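You operate a simulated robot arm through the tools that you are given. There is no shell and no other tool.

You are at the controls of a simulated robot arm. One attempt, no reset.

Task
Try bore A with the green pin and flip the board switch to OK.
Fine: lift the black cap onto the clear bench first; the pin goes fully in, then back to its hole in the holder; the red pin stays. Set down upright: black cap.

The check looks at the end state, three seconds after you hand in, the way a careful person would. Anything else that was tipped, shoved, dropped, spilled or broken makes it a failure. A push-on lid holds only when it is set on centred and level and pressed home; a screw cap is set on level and turned clockwise until tight.

Robot
A 7-joint arm with a four-finger gripper, fixed in place. Base frame: the origin is on the floor under the middle of its stand, x ahead of it, y to its left, z up; the work surface is at about z = 860. Lengths are in mm, angles in degrees, forces in N, time in s.
It reaches about 1223 mm from its shoulder. Its first joint turns from -69.0 to 172.0 degrees. Payload 3.67 kg.
The TCP is the grasp point between the finger pads, 28 mm short of the fingertips. In the tool frame z runs along the fingers and y along their closing line. The gripper opens to 112 mm; its body begins 73 mm behind the TCP.
Orientation is that of the tool frame in the base frame, as a unit quaternion [w, x, y, z]. With the fingers straight down and closing along the base's y, the tool's x points along the base's -x, its y along +y and its z along -z.

Tools
- The arm moves only by the tool send_rows. Its argument "rows" is a list of rows, each an object (a shift or turn left out is 0, a gripper value left out holds the last) with "gripper": the closure, from 0 (fully open) to 1 (shut); "slide": the shift along the tool's x, y, z in units of 250 mm (1.0 is 250 mm), a list of three; "dr": the turn, a rotation vector about the tool's x, y, z in units of 60 degrees (1.0 is 60 degrees), a list of three. In form: [{"gripper": gripper, "slide": [tx, ty, tz], "dr": [wx, wy, wz]}, ...]. A call has 1 to 20 rows; each row is the pose to reach, as a shift and turn from the pose commanded when the call began, along the tool's axes at that moment. A call with a number of a shift or a turn outside -1 to 1 is refused whole. Each row takes 0.2 s and may step no farther than 50 mm and 8.6 degrees from the row before; otherwise, or with a gripper value out of range, the whole call is refused. A pose out of reach is approached as far as the arm can. The call stops where the force on the tool passes 90 N (or 10 N more than at its start, if that is more) or the arm is blocked; 0.2 s more then pass. The fingers move at their own pace (about 102.5 mm/s each) and stop on an object; they squeeze with about 22 N. The grip force told is the motor's: it shows also when the fingers shut on nothing. Time passes only in rows, and 0.2 s behind the last, so rows that repeat a pose let the fingers close. It gives the time, the measured TCP pose, the force on the tool (base axes), the opening and the grip force at its end, in the units of the frame above (readings bear some noise), with the torque about the TCP (base axes, N m) and any sound that the robot's microphone picked up, and new pictures: "views" is both (left out), scene, wrist or none.
- Cameras (640 x 400 px; columns grow to the right, rows downward): "scene" is fixed at [220.3, -650.4, 1448.3]; the picture's right is [0.29, -0.96, 0.00], its down [-0.53, -0.16, -0.83] and it looks along [0.79, 0.24, -0.56] (base axes); focal length 319 px, centre (320, 200). "wrist" rides on the gripper at [60, -18, -104] in the tool frame; the picture's right is [0.29, 0.96, 0.00], its down [-0.80, 0.24, -0.55] and it looks along [-0.53, 0.16, 0.83] (tool axes); focal length 234 px, centre (320, 200). There is no depth. A picture from a camera that has moved, and an enlarged one, comes with that camera's place and axes in the base frame and with its lens.
- raise_lower(by): slides the trunk up (or, below 0, down) by that many mm; the arm rides with it, the base frame stays. It gives what a move gives, with no picture.
- close_up(camera, box): a new picture of the part [left, top, right, bottom] of that camera's present view, enlarged. The clock stands still meanwhile.
- job_done(): hands the job in; it is judged then, once.

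Places have to be worked out from the pictures, the camera data and where the tool is seen. Open the gripper and draw the arm clear of the work before you hand the job in, unless the task says otherwise.

The tools are called after ">>>" as a command line: name --argument value ..., lists and objects as JSON in quotes. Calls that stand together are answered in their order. send_rows: Moves the arm, as the interface text tells. Its arguments: {"type":"object","properties":{"rows":{"type":"array","items":{"type":"object","properties":{"gripper":{"type":"number"},"slide":{"type":"array","items":{"type":"number"}},"dr":{"type":"array","items":{"type":"number"}}}}},"views":{"type":"string","enum":["both","scene","wrist","none"]}},"required":["rows"]} The other tools are called the same way: raise_lower (by) moves the trunk up or down; close_up (camera, box) takes an enlarged picture of a part of a camera's view; job_done () hands the job in.

At the start:

```text
time: 0.0
eef_pos: [700.1, -219.3, 1224.8]
tool_rot: [0.0, 0.0, 1.0, 0.0]
contact_force: [0.2, 0.1, 0.7]
wrist_torque: [0.03, 0.01, 0.02]
grip_width: 112.0
grip_force: 0.2
trunk travel left (down, up): [-525.0, 315.0]
```

scene: 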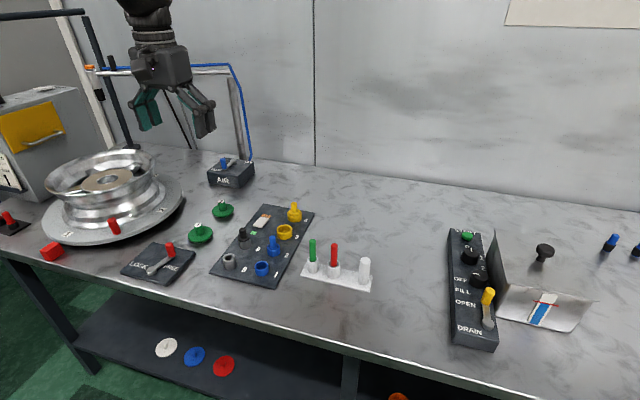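
wrist: 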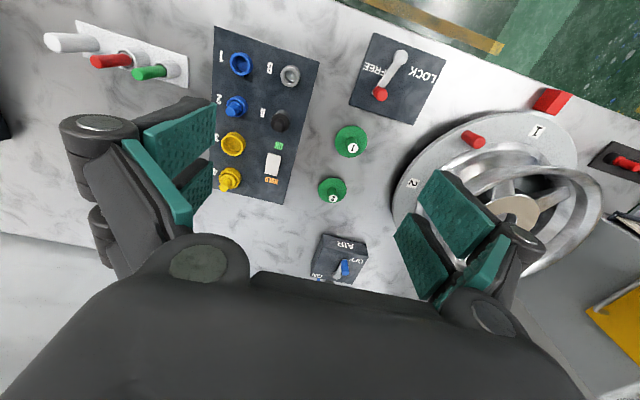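

I'll start by looking closely at the board and the pin holder in both cameras.

>>> close_up --camera "scene" --box '[200, 190, 390, 300]'

>>> close_up --camera "wrist" --box '[190, 20, 350, 220]'

>>> close_up --camera "wrist" --box '[30, 10, 200, 110]'

```text
3.37 times, centred on (295, 245) of scene
camera zoom: at [220.3, -650.4, 1448.3], right [0.29, -0.96, 0.0], down [-0.53, -0.16, -0.83], along [0.79, 0.24, -0.56], focal length 1074 px, centre (404, 48)
```

zoom: 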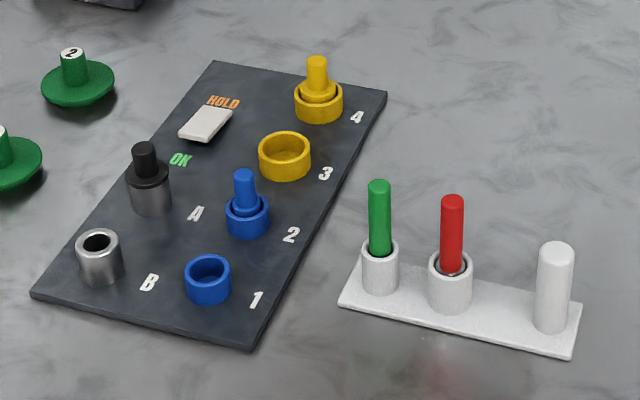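

```text
2.00 times, centred on (270, 120) of wrist
camera zoom: at [639.0, -237.9, 1330.3], right [-0.29, 0.96, 0.0], down [0.8, 0.24, 0.55], along [0.53, 0.16, -0.83], focal length 468 px, centre (420, 360)
```

zoom: 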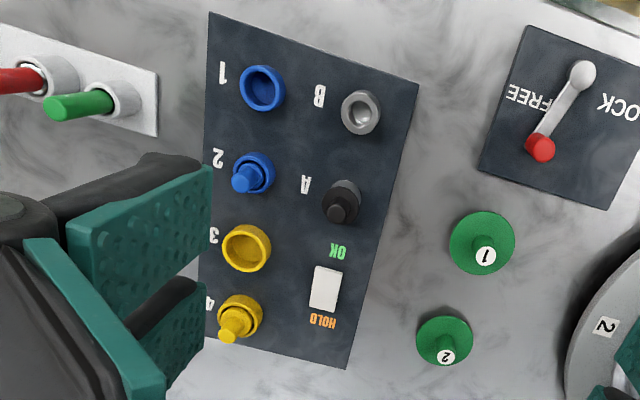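

```text
3.76 times, centred on (115, 60) of wrist
camera zoom: at [639.0, -237.9, 1330.3], right [-0.29, 0.96, 0.0], down [0.8, 0.24, 0.55], along [0.53, 0.16, -0.83], focal length 882 px, centre (1092, 727)
```

zoom: 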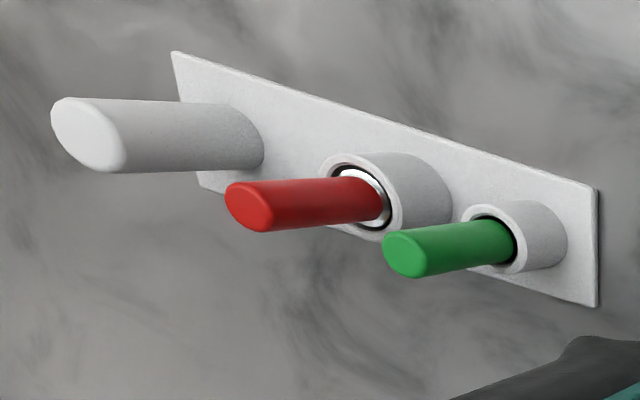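

Bore A (black-capped) looks to be near (770,-275), green pin near (743,-474). Now I check the gripper's finger geometry and the free areas of the bench.

>>> close_up --camera "scene" --box '[100, 0, 260, 150]'

>>> close_up --camera "wrist" --box '[40, 80, 560, 400]'

>>> close_up --camera "scene" --box '[220, 200, 300, 270]'

```text
2.67 times, centred on (180, 75) of scene
camera zoom: at [220.3, -650.4, 1448.3], right [0.29, -0.96, 0.0], down [-0.53, -0.16, -0.83], along [0.79, 0.24, -0.56], focal length 850 px, centre (693, 533)
```

zoom: 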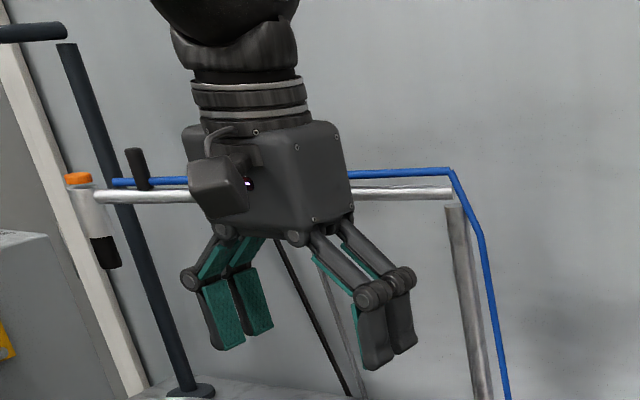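

```text
1.23 times, centred on (300, 240) of wrist
camera zoom: at [639.0, -237.9, 1330.3], right [-0.29, 0.96, 0.0], down [0.8, 0.24, 0.55], along [0.53, 0.16, -0.83], focal length 288 px, centre (345, 151)
```

zoom: 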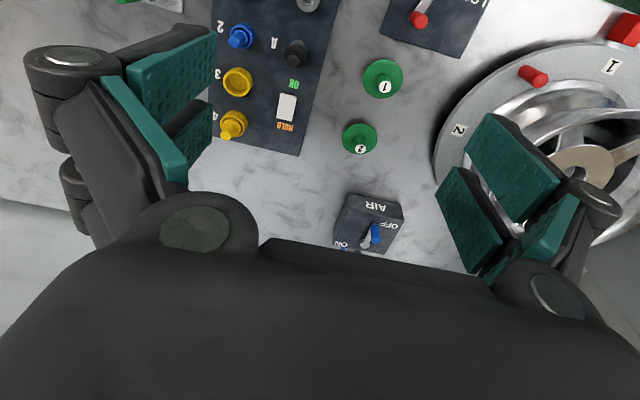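

```text
5.71 times, centred on (260, 235) of scene
camera zoom: at [220.3, -650.4, 1448.3], right [0.29, -0.96, 0.0], down [-0.53, -0.16, -0.83], along [0.79, 0.24, -0.56], focal length 1821 px, centre (663, 0)
```

zoom: 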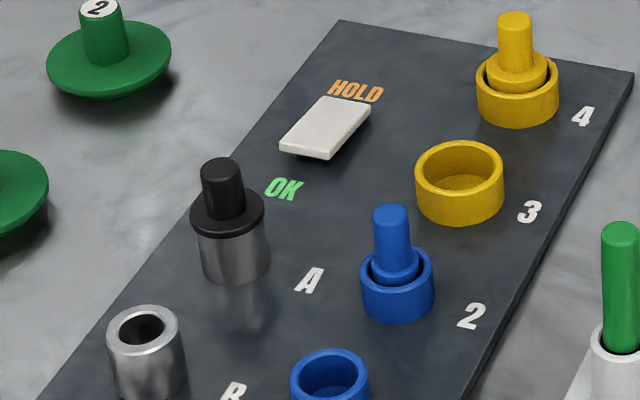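

The white rocker has its OK end raised, so I will press that end later. I move above the black cap with the gripper partly closed, and look from nearer.

>>> send_rows --rows '[{"gripper": 0.6, "slide": [-0.035, -0.028, 0.1075]}, {"slide": [-0.07, -0.056, 0.215]}, {"slide": [-0.105, -0.084, 0.3225]}, {"slide": [-0.14, -0.112, 0.43]}, {"slide": [-0.175, -0.14, 0.5375]}, {"slide": [-0.21, -0.168, 0.645]}, {"slide": [-0.245, -0.196, 0.7525]}, {"slide": [-0.28, -0.224, 0.86]}, {"slide": [-0.28, -0.224, 0.86]}]' --views "both"

```text
time: 2.0
eef_pos: [770.9, -275.4, 1010.3]
tool_rot: [0.0, -0.001, 1.0, 0.001]
contact_force: [0.1, -0.4, -0.5]
wrist_torque: [0.0, -0.06, 0.01]
grip_width: 44.6
grip_force: 0.0
trunk travel left (down, up): [-525.0, 315.0]
camera wrist: at [710.0, -293.6, 1115.0], right [-0.29, 0.96, 0.0], down [0.8, 0.24, 0.55], along [0.53, 0.16, -0.83], focal length 234 px, centre (320, 200)
```

scene: 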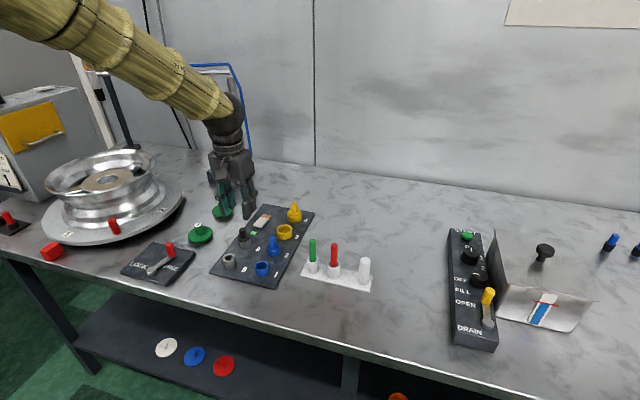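
wrist: 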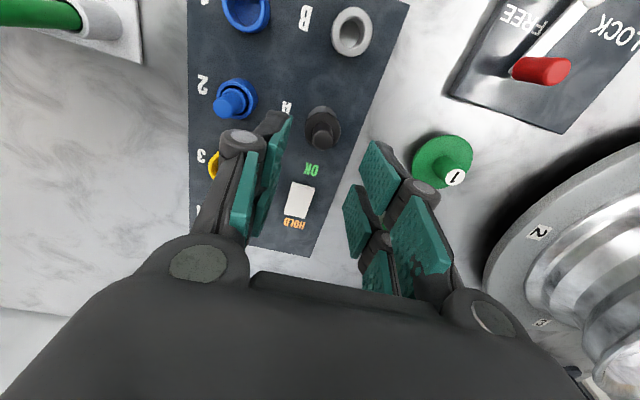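

The gripper hangs above the board, 44.6 mm open. I enlarge the cap and switch in both cameras.

>>> close_up --camera "wrist" --box '[230, 60, 430, 260]'

>>> close_up --camera "scene" --box '[190, 140, 320, 290]'

```text
2.00 times, centred on (330, 160) of wrist
camera zoom: at [710.0, -293.6, 1115.0], right [-0.29, 0.96, 0.0], down [0.8, 0.24, 0.55], along [0.53, 0.16, -0.83], focal length 468 px, centre (300, 280)
```

zoom: 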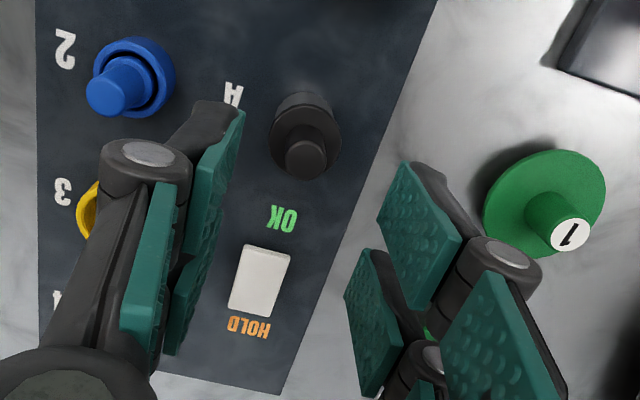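

```text
2.67 times, centred on (255, 215) of scene
camera zoom: at [220.3, -650.4, 1448.3], right [0.29, -0.96, 0.0], down [-0.53, -0.16, -0.83], along [0.79, 0.24, -0.56], focal length 850 px, centre (493, 160)
```

zoom: 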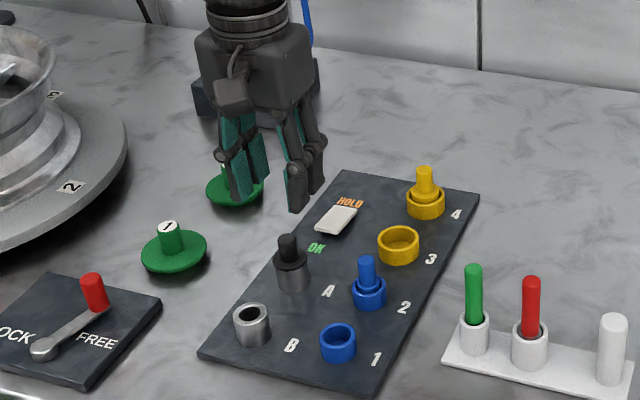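

The cap's knob (about 17 mm thick, top near z 928, flange top near 904) is at about (770,-274). I descend to TCP z 936 so the fingertips stay above the flange, then look before closing.

>>> send_rows --rows '[{"gripper": 0.6, "slide": [0, 0.004, 0.06]}, {"slide": [0, 0.004, 0.12]}, {"slide": [0, 0.004, 0.18]}, {"slide": [0, 0.004, 0.24]}, {"slide": [0, 0.004, 0.295]}, {"slide": [0, 0.004, 0.295]}]' --views "both"

>>> close_up --camera "scene" --box '[200, 180, 310, 270]'

>>> close_up --camera "wrist" --box '[220, 100, 420, 280]'

```text
time: 3.4
eef_pos: [771.0, -275.6, 936.4]
tool_rot: [0.001, -0.001, 1.0, 0.0]
contact_force: [-0.2, 0.6, 0.7]
wrist_torque: [0.0, 0.0, 0.01]
grip_width: 44.9
grip_force: 0.0
trunk travel left (down, up): [-525.0, 315.0]
camera wrist: at [709.5, -292.6, 1041.4], right [-0.29, 0.96, 0.0], down [0.8, 0.24, 0.55], along [0.53, 0.16, -0.83], focal length 234 px, centre (320, 200)
```

scene: 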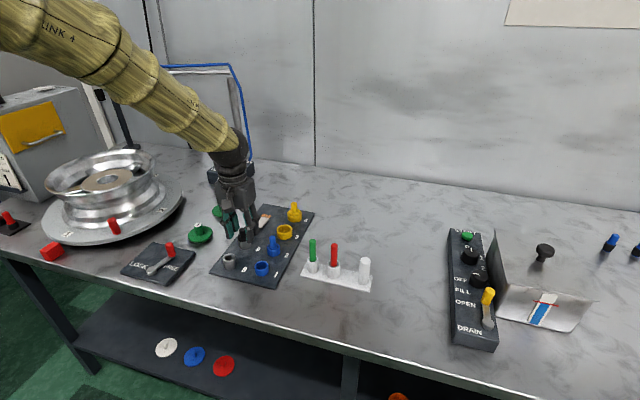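
wrist: 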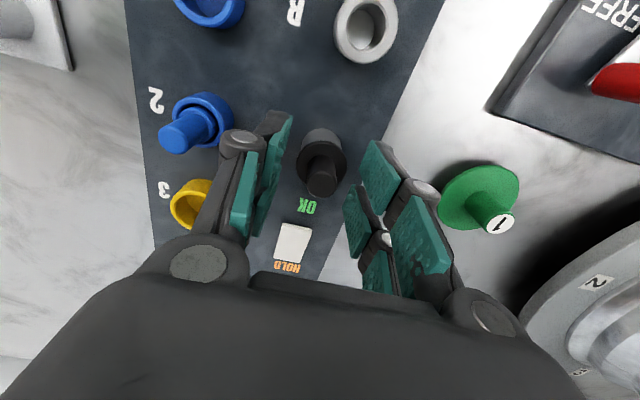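

```text
4.44 times, centred on (255, 225) of scene
camera zoom: at [220.3, -650.4, 1448.3], right [0.29, -0.96, 0.0], down [-0.53, -0.16, -0.83], along [0.79, 0.24, -0.56], focal length 1417 px, centre (609, 89)
```

zoom: 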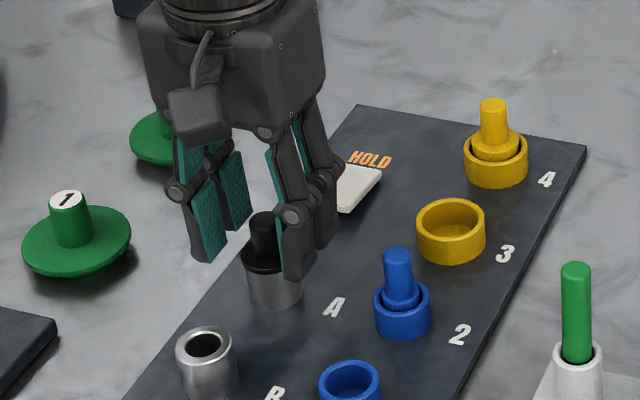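

```text
2.22 times, centred on (320, 190) of wrist
camera zoom: at [709.5, -292.6, 1041.4], right [-0.29, 0.96, 0.0], down [0.8, 0.24, 0.55], along [0.53, 0.16, -0.83], focal length 520 px, centre (320, 222)
```

zoom: 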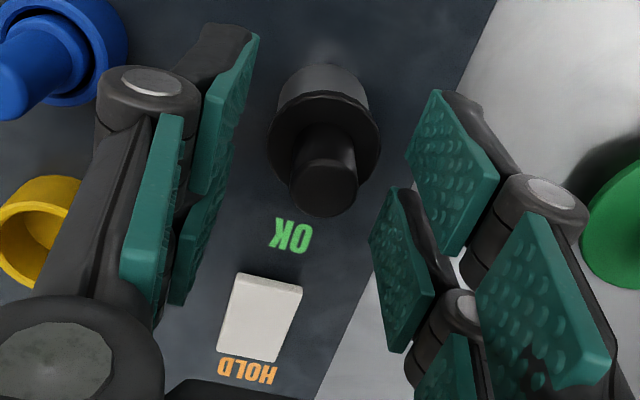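

The fingertips straddle the knob above the flange; the knob sits about 2 mm to +y of the finger centre. I shift slightly and close on it.

>>> send_rows --rows '[{"gripper": 0.6, "slide": [-0.004, 0.009, 0]}, {"gripper": 0.7, "slide": [-0.004, 0.009, 0]}, {"gripper": 0.78, "slide": [-0.004, 0.009, 0]}, {"gripper": 0.86, "slide": [-0.004, 0.009, 0]}, {"gripper": 1.0, "slide": [-0.004, 0.009, 0]}, {"gripper": 1.0, "slide": [-0.004, 0.009, 0]}, {"gripper": 1.0, "slide": [-0.004, 0.009, 0]}]' --views "both"

>>> close_up --camera "scene" --box '[200, 180, 310, 270]'

>>> close_up --camera "wrist" --box '[220, 100, 420, 280]'

```text
time: 5.0
eef_pos: [771.9, -272.0, 936.6]
tool_rot: [0.0, 0.0, 1.0, 0.0]
contact_force: [0.1, -0.4, 0.5]
wrist_torque: [0.02, 0.0, -0.02]
grip_width: 15.3
grip_force: 21.7
trunk travel left (down, up): [-525.0, 315.0]
camera wrist: at [710.7, -290.7, 1041.5], right [-0.29, 0.96, 0.0], down [0.8, 0.24, 0.55], along [0.53, 0.16, -0.83], focal length 234 px, centre (320, 200)
```

scene: 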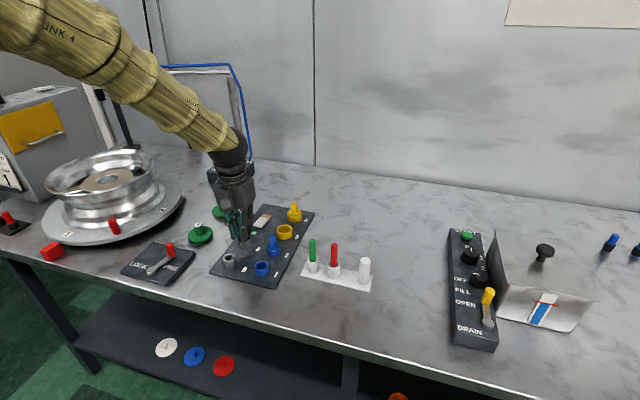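
wrist: 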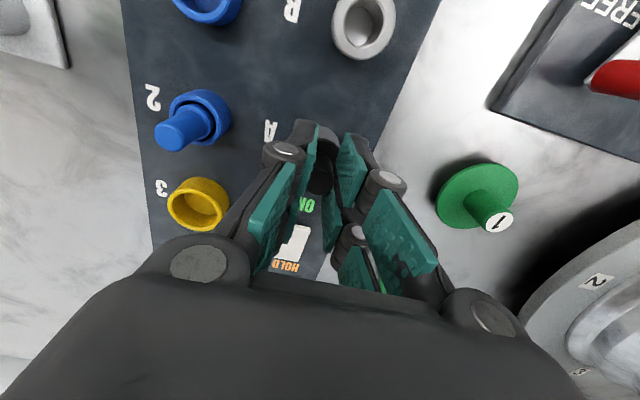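

```text
4.44 times, centred on (255, 225) of scene
camera zoom: at [220.3, -650.4, 1448.3], right [0.29, -0.96, 0.0], down [-0.53, -0.16, -0.83], along [0.79, 0.24, -0.56], focal length 1417 px, centre (609, 89)
```

zoom: 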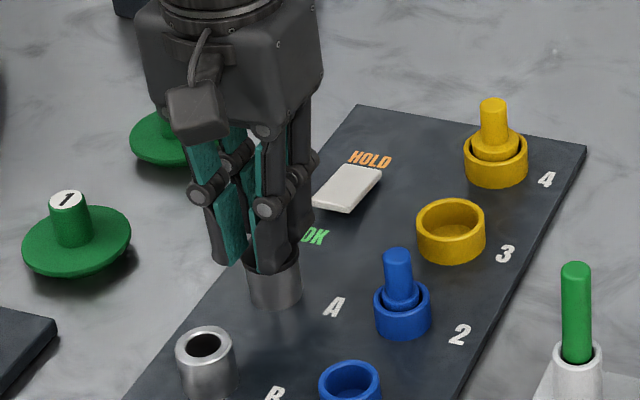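

```text
2.22 times, centred on (320, 190) of wrist
camera zoom: at [710.7, -290.7, 1041.5], right [-0.29, 0.96, 0.0], down [0.8, 0.24, 0.55], along [0.53, 0.16, -0.83], focal length 520 px, centre (320, 222)
```

zoom: 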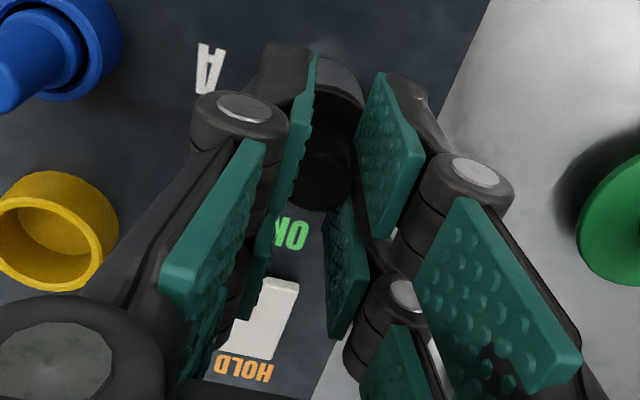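

The fingers hold the knob (15.3 mm, 21.7 N) with no side force. I lift it straight up, gently first.

>>> send_rows --rows '[{"gripper": 1.0, "slide": [0, 0, -0.02]}, {"slide": [0, 0, -0.04]}, {"slide": [0, 0, -0.08]}, {"slide": [0, 0, -0.14]}, {"slide": [0, 0, -0.22]}, {"slide": [0, 0, -0.32]}, {"slide": [0, 0, -0.4]}, {"slide": [0, 0, -0.4]}]' --views "both"

>>> close_up --camera "scene" --box '[180, 130, 320, 270]'

>>> close_up --camera "wrist" --box '[220, 60, 420, 260]'

```text
time: 6.8
eef_pos: [771.3, -271.1, 1038.1]
tool_rot: [-0.001, 0.0, 1.0, 0.0]
contact_force: [0.0, -0.1, 0.0]
wrist_torque: [0.0, 0.03, 0.02]
grip_width: 14.9
grip_force: 22.5
trunk travel left (down, up): [-525.0, 315.0]
camera wrist: at [709.3, -291.0, 1142.2], right [-0.29, 0.96, 0.0], down [0.8, 0.24, 0.55], along [0.53, 0.16, -0.83], focal length 234 px, centre (320, 200)
```

scene: 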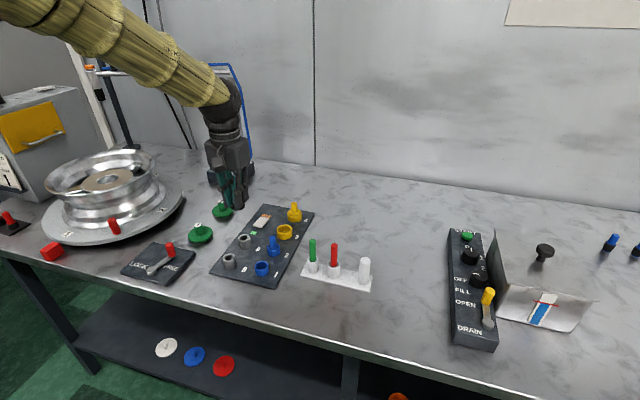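
wrist: 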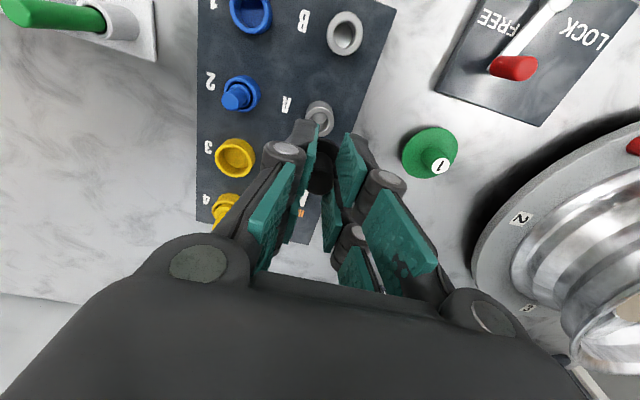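

```text
2.86 times, centred on (250, 200) of scene
camera zoom: at [220.3, -650.4, 1448.3], right [0.29, -0.96, 0.0], down [-0.53, -0.16, -0.83], along [0.79, 0.24, -0.56], focal length 911 px, centre (520, 200)
```

zoom: 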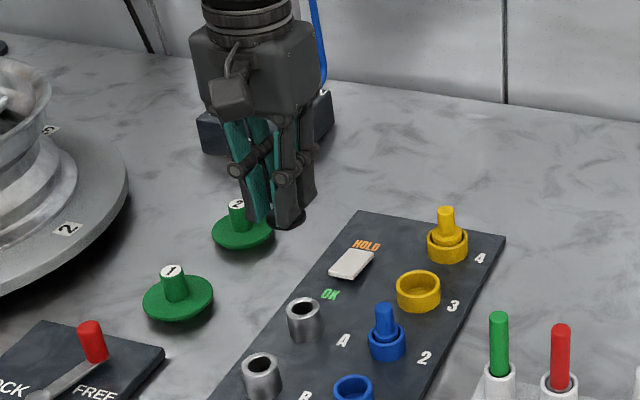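

```text
2.00 times, centred on (320, 160) of wrist
camera zoom: at [709.3, -291.0, 1142.2], right [-0.29, 0.96, 0.0], down [0.8, 0.24, 0.55], along [0.53, 0.16, -0.83], focal length 468 px, centre (320, 280)
```

zoom: 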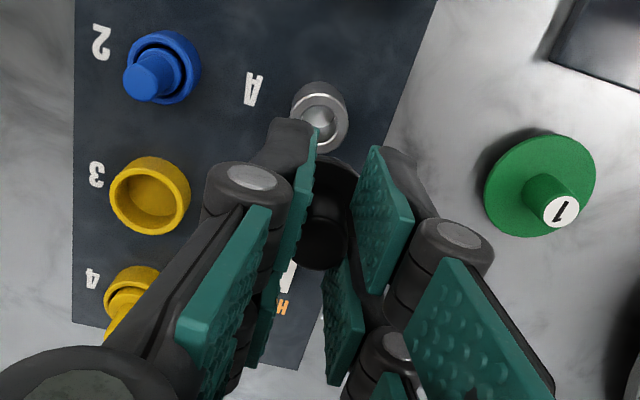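

The cap came off freely and bore A is open. I check what is under the flange to know its set-down height.

>>> close_up --camera "scene" --box '[220, 180, 270, 220]'

>>> close_up --camera "wrist" --box '[290, 80, 360, 210]'

```text
10.00 times, centred on (245, 200) of scene
camera zoom: at [220.3, -650.4, 1448.3], right [0.29, -0.96, 0.0], down [-0.53, -0.16, -0.83], along [0.79, 0.24, -0.56], focal length 3187 px, centre (1070, 200)
```

zoom: 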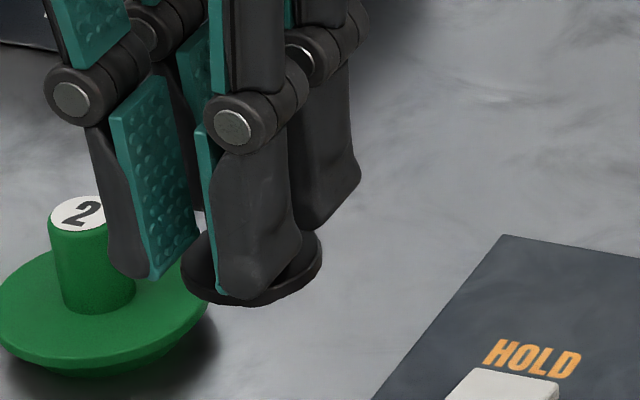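

```text
3.08 times, centred on (325, 145) of wrist
camera zoom: at [709.3, -291.0, 1142.2], right [-0.29, 0.96, 0.0], down [0.8, 0.24, 0.55], along [0.53, 0.16, -0.83], focal length 720 px, centre (305, 369)
```

zoom: 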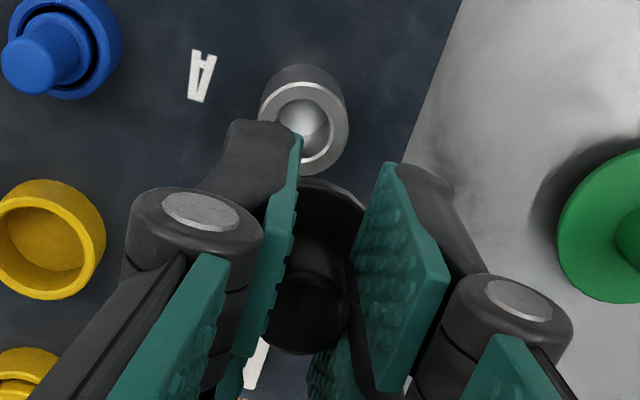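

It's a flat flange with a knob, bottom about 37 mm below the TCP. I carry it over to the clear bench area behind the pin holder, near (880,-490).

>>> send_rows --rows '[{"gripper": 1.0, "slide": [-0.0436, -0.0872, 0]}, {"slide": [-0.0872, -0.1744, 0]}, {"slide": [-0.1308, -0.2616, 0]}, {"slide": [-0.1744, -0.3488, 0]}, {"slide": [-0.218, -0.436, 0]}, {"slide": [-0.2616, -0.5232, 0]}, {"slide": [-0.3052, -0.6104, 0]}, {"slide": [-0.3488, -0.6976, 0]}, {"slide": [-0.3924, -0.7848, 0]}, {"slide": [-0.436, -0.872, 0]}, {"slide": [-0.436, -0.872, 0]}]' --views "both"

```text
time: 9.2
eef_pos: [880.8, -490.9, 1036.7]
tool_rot: [0.001, 0.0, 1.0, 0.0]
contact_force: [0.2, -0.7, -0.1]
wrist_torque: [-0.02, 0.01, -0.01]
grip_width: 12.5
grip_force: 21.4
trunk travel left (down, up): [-525.0, 315.0]
camera wrist: at [818.6, -509.2, 1141.9], right [-0.29, 0.96, 0.0], down [0.8, 0.24, 0.55], along [0.53, 0.16, -0.83], focal length 234 px, centre (320, 200)
```

scene: 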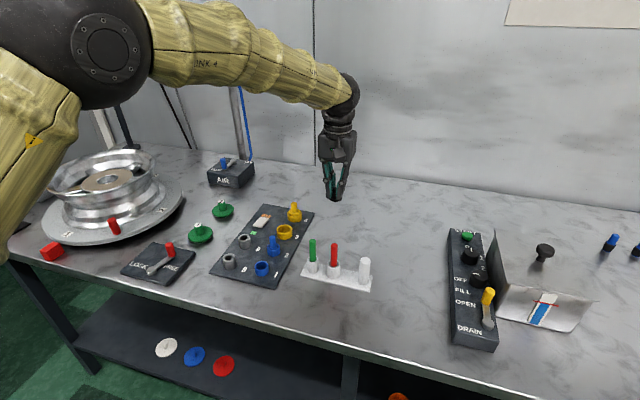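
wrist: 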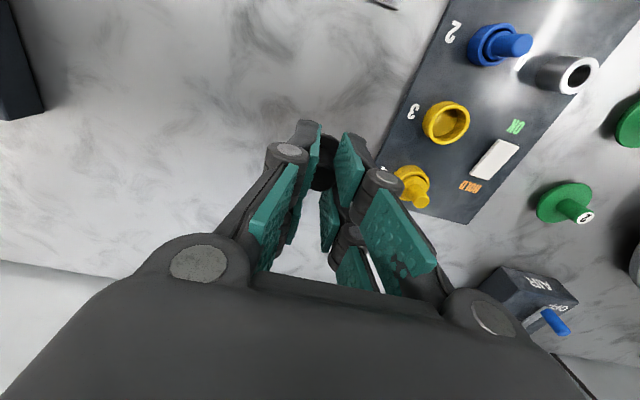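

The grip width fell from 14.9 to 12.5 mm, so the knob may be settling between the pads. I check how the cap hangs.

>>> close_up --camera "scene" --box '[305, 140, 375, 210]'

>>> close_up --camera "wrist" --box '[270, 90, 390, 230]'

```text
5.71 times, centred on (340, 175) of scene
camera zoom: at [220.3, -650.4, 1448.3], right [0.29, -0.96, 0.0], down [-0.53, -0.16, -0.83], along [0.79, 0.24, -0.56], focal length 1821 px, centre (206, 343)
```

zoom: 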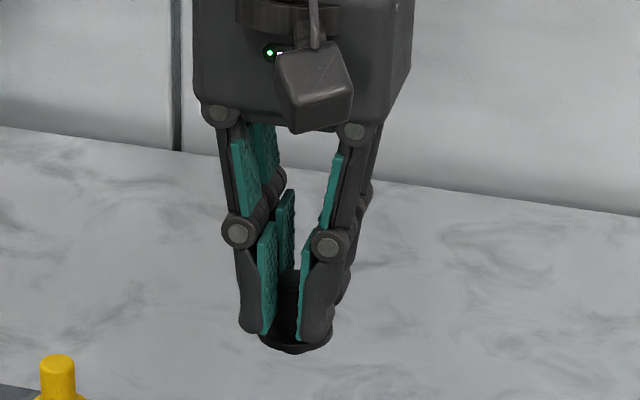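

```text
2.86 times, centred on (330, 160) of wrist
camera zoom: at [818.6, -509.2, 1141.9], right [-0.29, 0.96, 0.0], down [0.8, 0.24, 0.55], along [0.53, 0.16, -0.83], focal length 669 px, centre (291, 314)
```

zoom: 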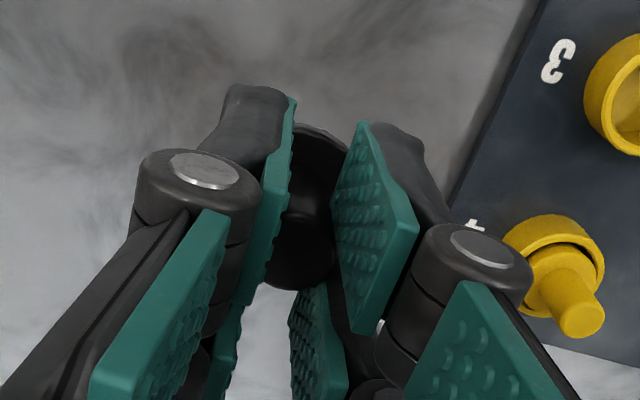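

The knob has just centred in the gap between the pads and the cap hangs upright. I lower toward the bench, stopping short of contact.

>>> send_rows --rows '[{"gripper": 1.0, "slide": [0, 0, 0.1]}, {"slide": [0, 0, 0.2]}, {"slide": [0, 0, 0.3]}, {"slide": [0, 0, 0.4]}, {"slide": [0, 0, 0.46]}, {"slide": [0, 0, 0.504]}, {"slide": [0, 0, 0.504]}]' --views "both"

>>> close_up --camera "scene" --box '[310, 180, 380, 250]'

```text
time: 10.8
eef_pos: [880.9, -490.0, 909.7]
tool_rot: [0.001, 0.001, 1.0, 0.0]
contact_force: [-0.1, 0.0, -0.4]
wrist_torque: [0.03, -0.02, 0.01]
grip_width: 12.5
grip_force: 22.4
trunk travel left (down, up): [-525.0, 315.0]
camera wrist: at [819.2, -508.8, 1014.3], right [-0.29, 0.96, 0.0], down [0.8, 0.24, 0.55], along [0.53, 0.16, -0.83], focal length 234 px, centre (320, 200)
```

scene: 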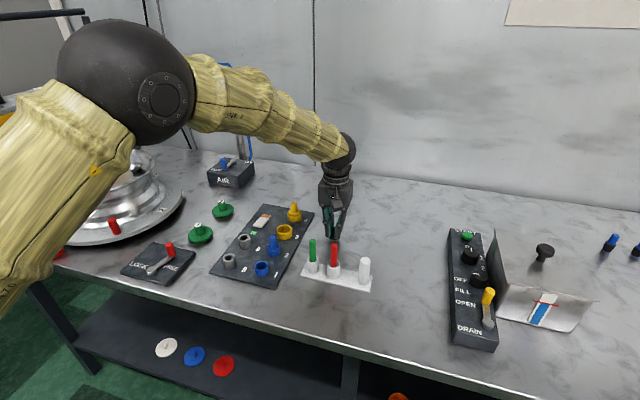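
wrist: 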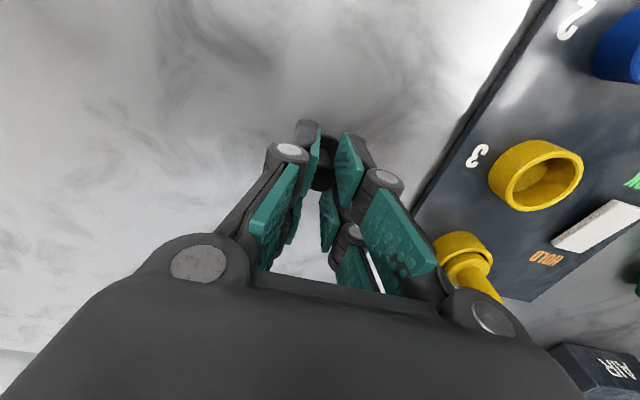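

```text
5.71 times, centred on (345, 215) of scene
camera zoom: at [220.3, -650.4, 1448.3], right [0.29, -0.96, 0.0], down [-0.53, -0.16, -0.83], along [0.79, 0.24, -0.56], focal length 1821 px, centre (177, 114)
```

zoom: 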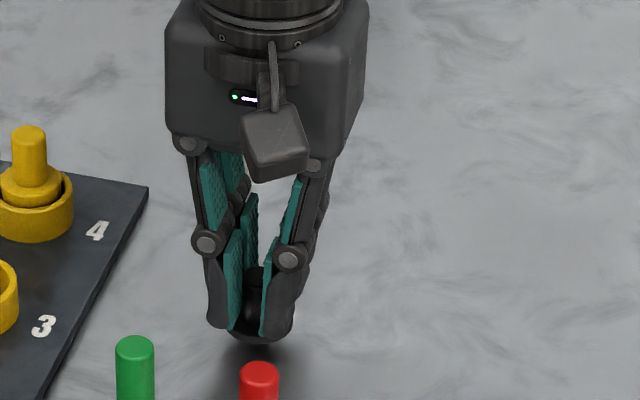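

Still above the bench by about a centimetre. I lower in 2 mm steps and watch the force.

>>> send_rows --rows '[{"gripper": 1.0, "slide": [0, 0, 0.008]}, {"slide": [0, 0, 0.016]}, {"slide": [0, 0, 0.024]}, {"slide": [0, 0, 0.032]}, {"slide": [0, 0, 0.032]}]' --views "none"

>>> close_up --camera "scene" --box '[315, 205, 365, 255]'

```text
time: 12.0
eef_pos: [880.3, -490.3, 904.2]
tool_rot: [0.002, 0.0, 1.0, 0.001]
contact_force: [4.5, -4.3, 22.5]
wrist_torque: [-0.19, -0.22, 0.0]
grip_width: 12.6
grip_force: 21.9
trunk travel left (down, up): [-525.0, 315.0]
```

```text
8.00 times, centred on (340, 230) of scene
camera zoom: at [220.3, -650.4, 1448.3], right [0.29, -0.96, 0.0], down [-0.53, -0.16, -0.83], along [0.79, 0.24, -0.56], focal length 2550 px, centre (160, -40)
```

zoom: 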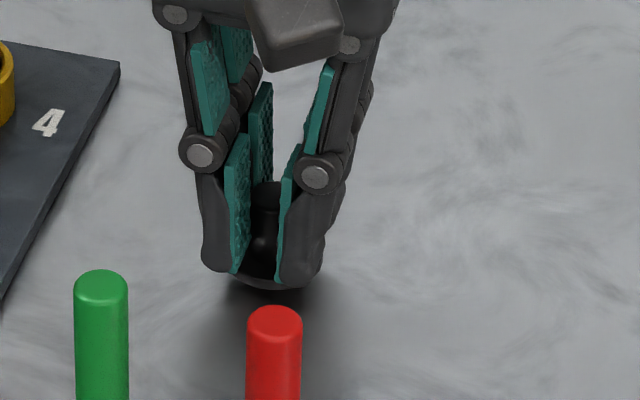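

Contact at TCP z ≈ 904 with 22 N, so there is likely a short spigot under the flange. I ease up 2 mm to relieve the force and look before releasing.

>>> send_rows --rows '[{"gripper": 1.0, "slide": [0, 0, -0.006]}, {"slide": [0, 0, -0.006]}]' --views "both"

>>> close_up --camera "wrist" --box '[270, 90, 390, 230]'

>>> close_up --camera "scene" --box '[325, 220, 355, 250]'

```text
time: 12.6
eef_pos: [880.3, -491.3, 904.2]
tool_rot: [0.0, -0.001, 1.0, -0.001]
contact_force: [0.1, -1.4, 15.2]
wrist_torque: [-0.05, -0.07, 0.03]
grip_width: 12.6
grip_force: 22.1
trunk travel left (down, up): [-525.0, 315.0]
camera wrist: at [818.3, -508.6, 1009.3], right [-0.29, 0.96, 0.0], down [0.8, 0.24, 0.55], along [0.53, 0.16, -0.83], focal length 234 px, centre (320, 200)
```

scene: 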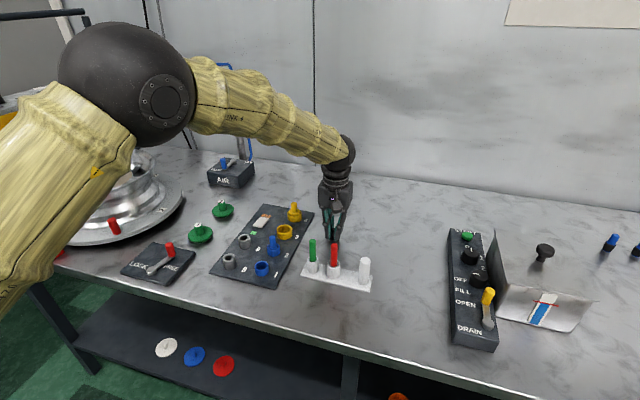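
wrist: 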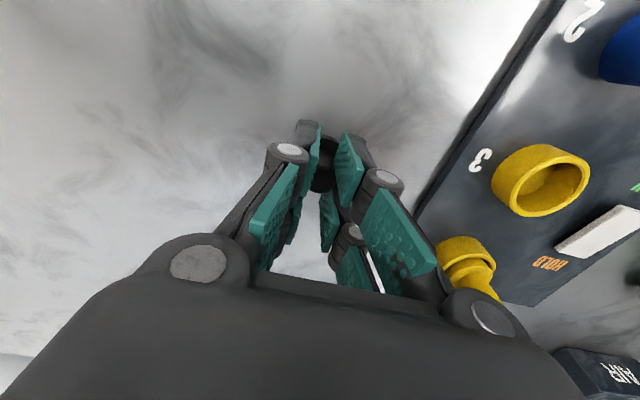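

```text
2.86 times, centred on (330, 160) of wrist
camera zoom: at [818.3, -508.6, 1009.3], right [-0.29, 0.96, 0.0], down [0.8, 0.24, 0.55], along [0.53, 0.16, -0.83], focal length 669 px, centre (291, 314)
```

zoom: 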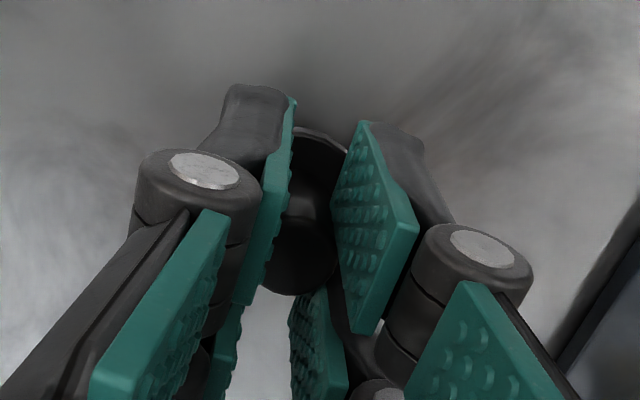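

```text
13.33 times, centred on (340, 235) of scene
camera zoom: at [220.3, -650.4, 1448.3], right [0.29, -0.96, 0.0], down [-0.53, -0.16, -0.83], along [0.79, 0.24, -0.56], focal length 4250 px, centre (53, -267)
```

zoom: 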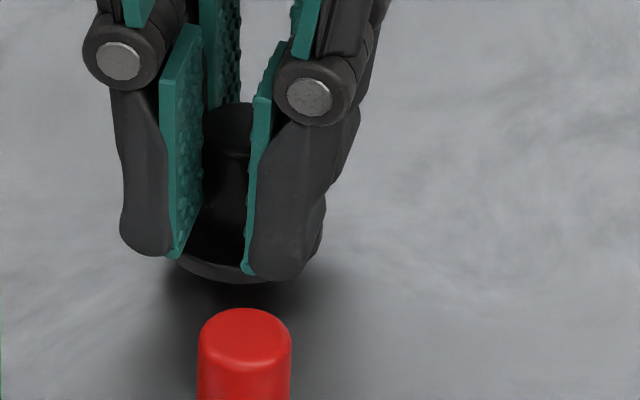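

>>> send_rows --rows '[{"gripper": 1.0, "slide": [0, 0, -0.004]}, {"slide": [0, 0, -0.004]}]' --views "none"

```text
time: 13.2
eef_pos: [878.9, -490.5, 904.3]
tool_rot: [0.0, 0.0, 1.0, 0.0]
contact_force: [0.7, 0.4, 6.9]
wrist_torque: [0.01, 0.0, 0.0]
grip_width: 12.7
grip_force: 21.9
trunk travel left (down, up): [-525.0, 315.0]
```

Down to 7 N with zero torque, so the cap sits level. I release it slowly.

>>> send_rows --rows '[{"gripper": 0.85, "slide": [0, 0, -0.002]}, {"gripper": 0.8, "slide": [0, 0, -0.002]}, {"gripper": 0.72, "slide": [0, 0, -0.002]}, {"gripper": 0.6, "slide": [0, 0, -0.002]}, {"gripper": 0.5, "slide": [0, 0, -0.002]}, {"gripper": 0.5, "slide": [0, 0, -0.002]}]' --views "both"

>>> close_up --camera "wrist" --box '[250, 90, 410, 230]'

>>> close_up --camera "scene" --box '[315, 210, 365, 260]'

```text
time: 14.6
eef_pos: [881.2, -489.9, 904.9]
tool_rot: [0.001, 0.0, 1.0, -0.001]
contact_force: [-0.2, -0.4, 0.4]
wrist_torque: [-0.03, 0.02, 0.02]
grip_width: 55.9
grip_force: 0.0
trunk travel left (down, up): [-525.0, 315.0]
camera wrist: at [818.7, -509.0, 1010.5], right [-0.29, 0.96, 0.0], down [0.8, 0.24, 0.55], along [0.53, 0.16, -0.83], focal length 234 px, centre (320, 200)
```

scene: 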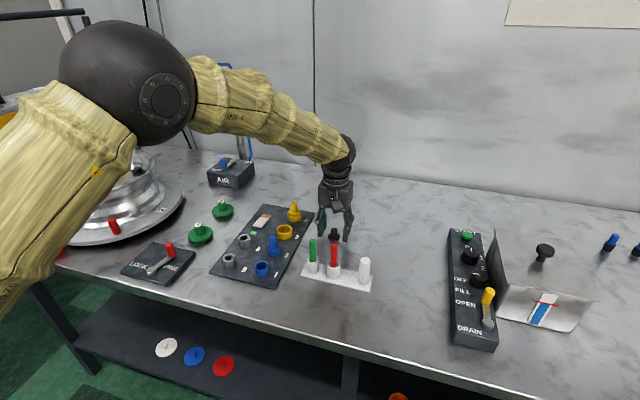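
wrist: 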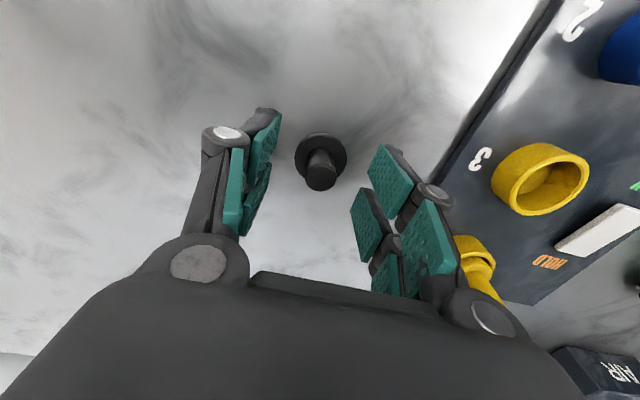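

```text
2.86 times, centred on (330, 160) of wrist
camera zoom: at [818.7, -509.0, 1010.5], right [-0.29, 0.96, 0.0], down [0.8, 0.24, 0.55], along [0.53, 0.16, -0.83], focal length 669 px, centre (291, 314)
```

zoom: 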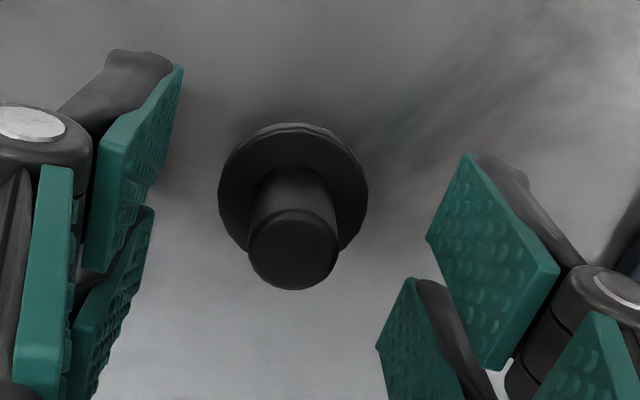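

```text
8.00 times, centred on (340, 235) of scene
camera zoom: at [220.3, -650.4, 1448.3], right [0.29, -0.96, 0.0], down [-0.53, -0.16, -0.83], along [0.79, 0.24, -0.56], focal length 2550 px, centre (160, -80)
```

zoom: 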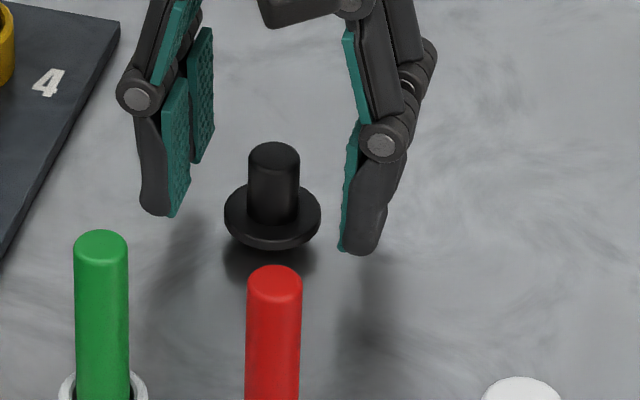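

The cap stands upright on the bench near (880,-490). I raise clear, then move across above the green pin with the gripper narrowed to 30 mm so as not to touch the red pin.

>>> send_rows --rows '[{"gripper": 0.5, "slide": [0, 0, -0.08]}, {"slide": [0, 0, -0.18]}, {"slide": [0, 0, -0.3]}, {"slide": [0, 0, -0.42]}, {"slide": [0, 0, -0.54]}, {"gripper": 0.73, "slide": [0.09, 0.012, -0.54]}, {"slide": [0.18, 0.024, -0.54]}, {"slide": [0.27, 0.036, -0.54]}, {"slide": [0.36, 0.048, -0.54]}, {"slide": [0.45, 0.06, -0.54]}, {"slide": [0.54, 0.072, -0.54]}, {"slide": [0.54, 0.072, -0.54]}]' --views "both"

>>> close_up --camera "wrist" --box '[200, 40, 440, 240]'

>>> close_up --camera "scene" --box '[270, 170, 400, 300]'

```text
time: 17.2
eef_pos: [746.4, -473.2, 1039.6]
tool_rot: [-0.002, 0.0, 1.0, 0.001]
contact_force: [0.4, 0.2, -1.0]
wrist_torque: [0.0, 0.01, -0.01]
grip_width: 30.2
grip_force: 0.0
trunk travel left (down, up): [-525.0, 315.0]
camera wrist: at [684.9, -491.3, 1143.9], right [-0.29, 0.96, 0.0], down [0.8, 0.24, 0.55], along [0.53, 0.16, -0.83], focal length 234 px, centre (320, 200)
```

scene: 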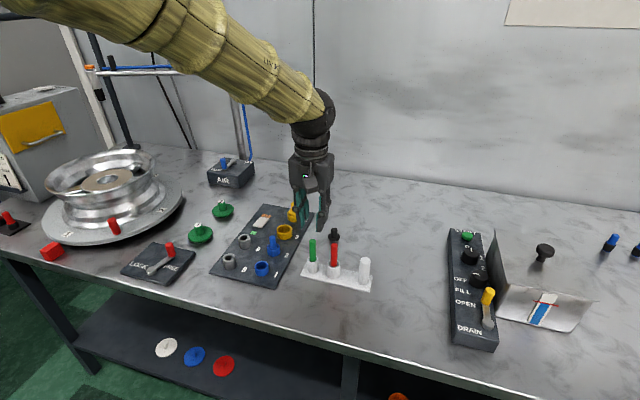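
wrist: 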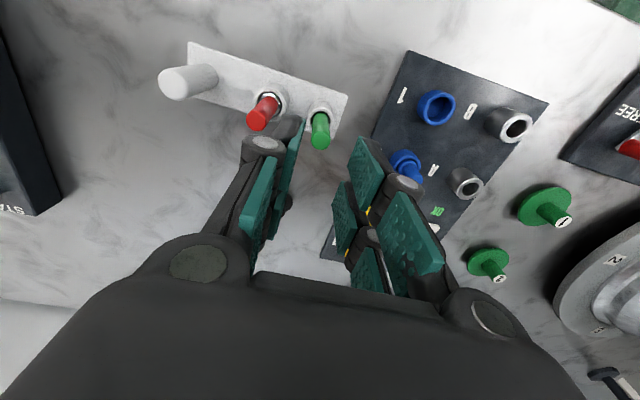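

```text
2.00 times, centred on (320, 140) of wrist
camera zoom: at [684.9, -491.3, 1143.9], right [-0.29, 0.96, 0.0], down [0.8, 0.24, 0.55], along [0.53, 0.16, -0.83], focal length 468 px, centre (320, 320)
```

zoom: 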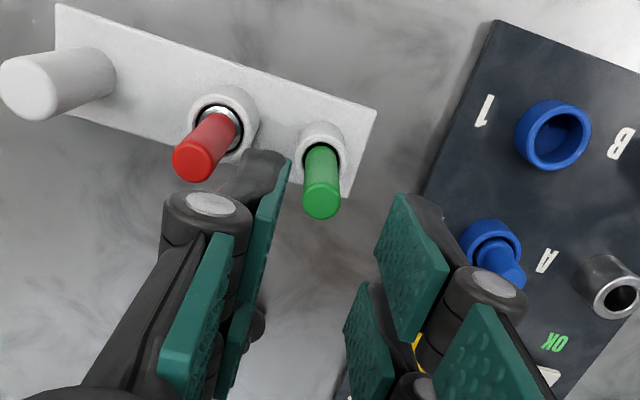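

```text
3.08 times, centred on (335, 235) of scene
camera zoom: at [220.3, -650.4, 1448.3], right [0.29, -0.96, 0.0], down [-0.53, -0.16, -0.83], along [0.79, 0.24, -0.56], focal length 981 px, centre (274, 92)
```

zoom: 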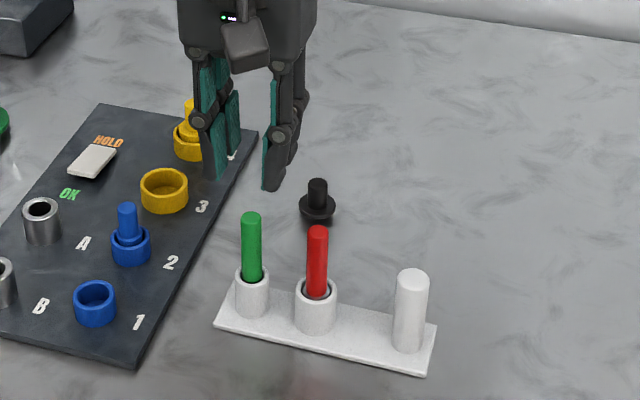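

>>> close_up --camera "wrist" --box '[280, 80, 360, 160]'

>>> close_up --camera "scene" --box '[295, 230, 355, 290]'

```text
5.00 times, centred on (320, 120) of wrist
camera zoom: at [684.9, -491.3, 1143.9], right [-0.29, 0.96, 0.0], down [0.8, 0.24, 0.55], along [0.53, 0.16, -0.83], focal length 1171 px, centre (320, 600)
```

zoom: 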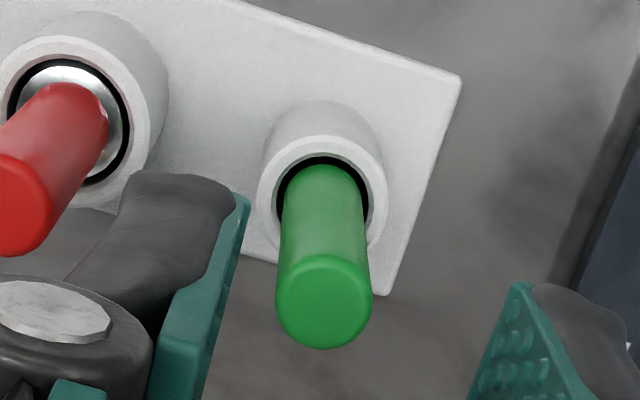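

```text
6.67 times, centred on (325, 260) of scene
camera zoom: at [220.3, -650.4, 1448.3], right [0.29, -0.96, 0.0], down [-0.53, -0.16, -0.83], along [0.79, 0.24, -0.56], focal length 2125 px, centre (287, -200)
```

zoom: 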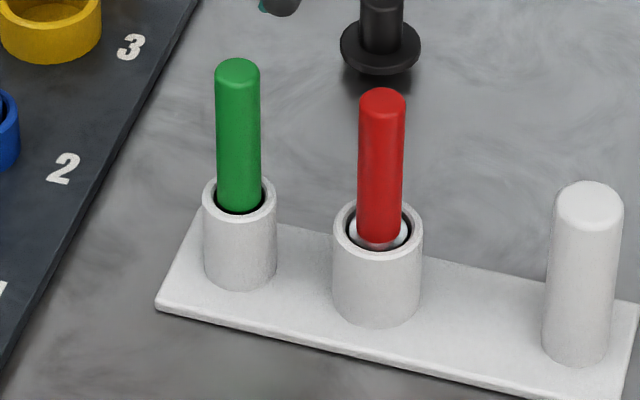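

The green handle (about 15 mm thick, top z ≈ 962) is at about (746,-471). I shift slightly and descend to TCP z 945, leaving the fingertips above the socket rim.

>>> send_rows --rows '[{"gripper": 0.73, "slide": [-0.01, 0.0034, 0.04]}, {"slide": [-0.01, 0.0034, 0.12]}, {"slide": [-0.01, 0.0034, 0.2]}, {"slide": [-0.01, 0.0034, 0.28]}, {"slide": [-0.01, 0.0034, 0.34]}, {"slide": [-0.01, 0.0034, 0.38]}, {"slide": [-0.01, 0.0034, 0.38]}]' --views "both"

>>> close_up --camera "wrist" --box '[230, 70, 410, 250]'

>>> close_up --camera "scene" --box '[275, 200, 365, 290]'

```text
time: 18.8
eef_pos: [746.8, -471.1, 944.2]
tool_rot: [0.0, 0.0, 1.0, 0.001]
contact_force: [0.6, 0.2, -0.4]
wrist_torque: [0.01, -0.01, -0.02]
grip_width: 30.0
grip_force: 0.0
trunk travel left (down, up): [-525.0, 315.0]
camera wrist: at [686.2, -489.9, 1049.9], right [-0.29, 0.96, 0.0], down [0.8, 0.24, 0.55], along [0.53, 0.16, -0.83], focal length 234 px, centre (320, 200)
```

scene: 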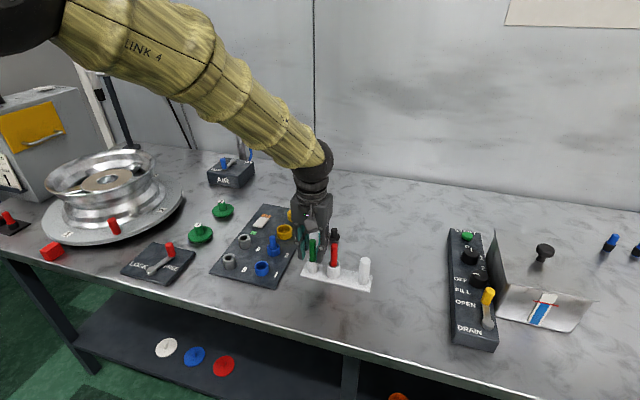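
wrist: 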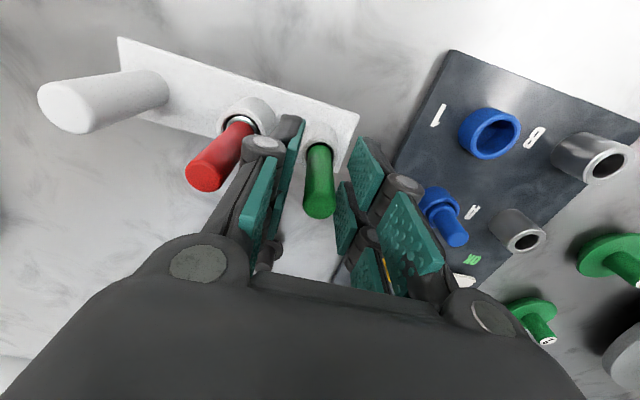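

```text
2.22 times, centred on (320, 160) of wrist
camera zoom: at [686.2, -489.9, 1049.9], right [-0.29, 0.96, 0.0], down [0.8, 0.24, 0.55], along [0.53, 0.16, -0.83], focal length 520 px, centre (320, 289)
```

zoom: 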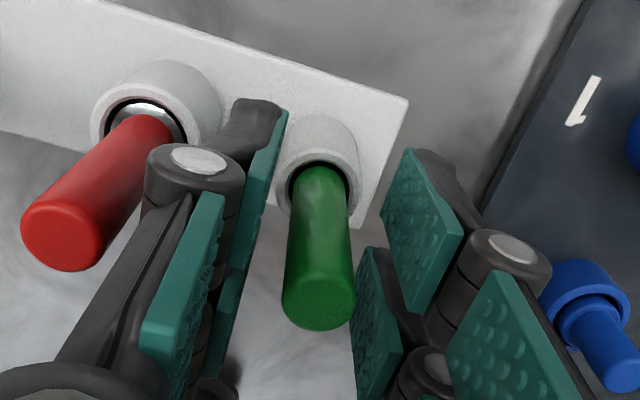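

```text
4.44 times, centred on (320, 245) of scene
camera zoom: at [220.3, -650.4, 1448.3], right [0.29, -0.96, 0.0], down [-0.53, -0.16, -0.83], along [0.79, 0.24, -0.56], focal length 1417 px, centre (320, 0)
```

zoom: 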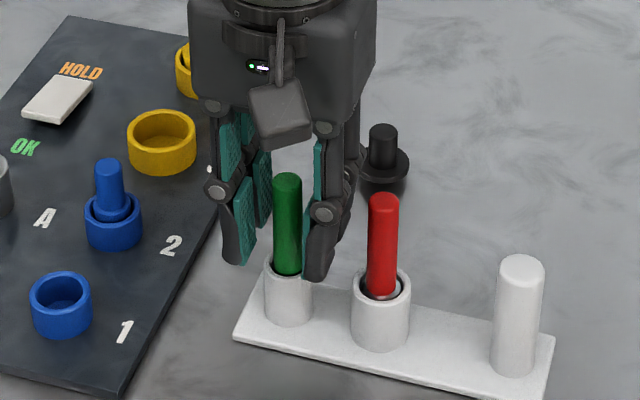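

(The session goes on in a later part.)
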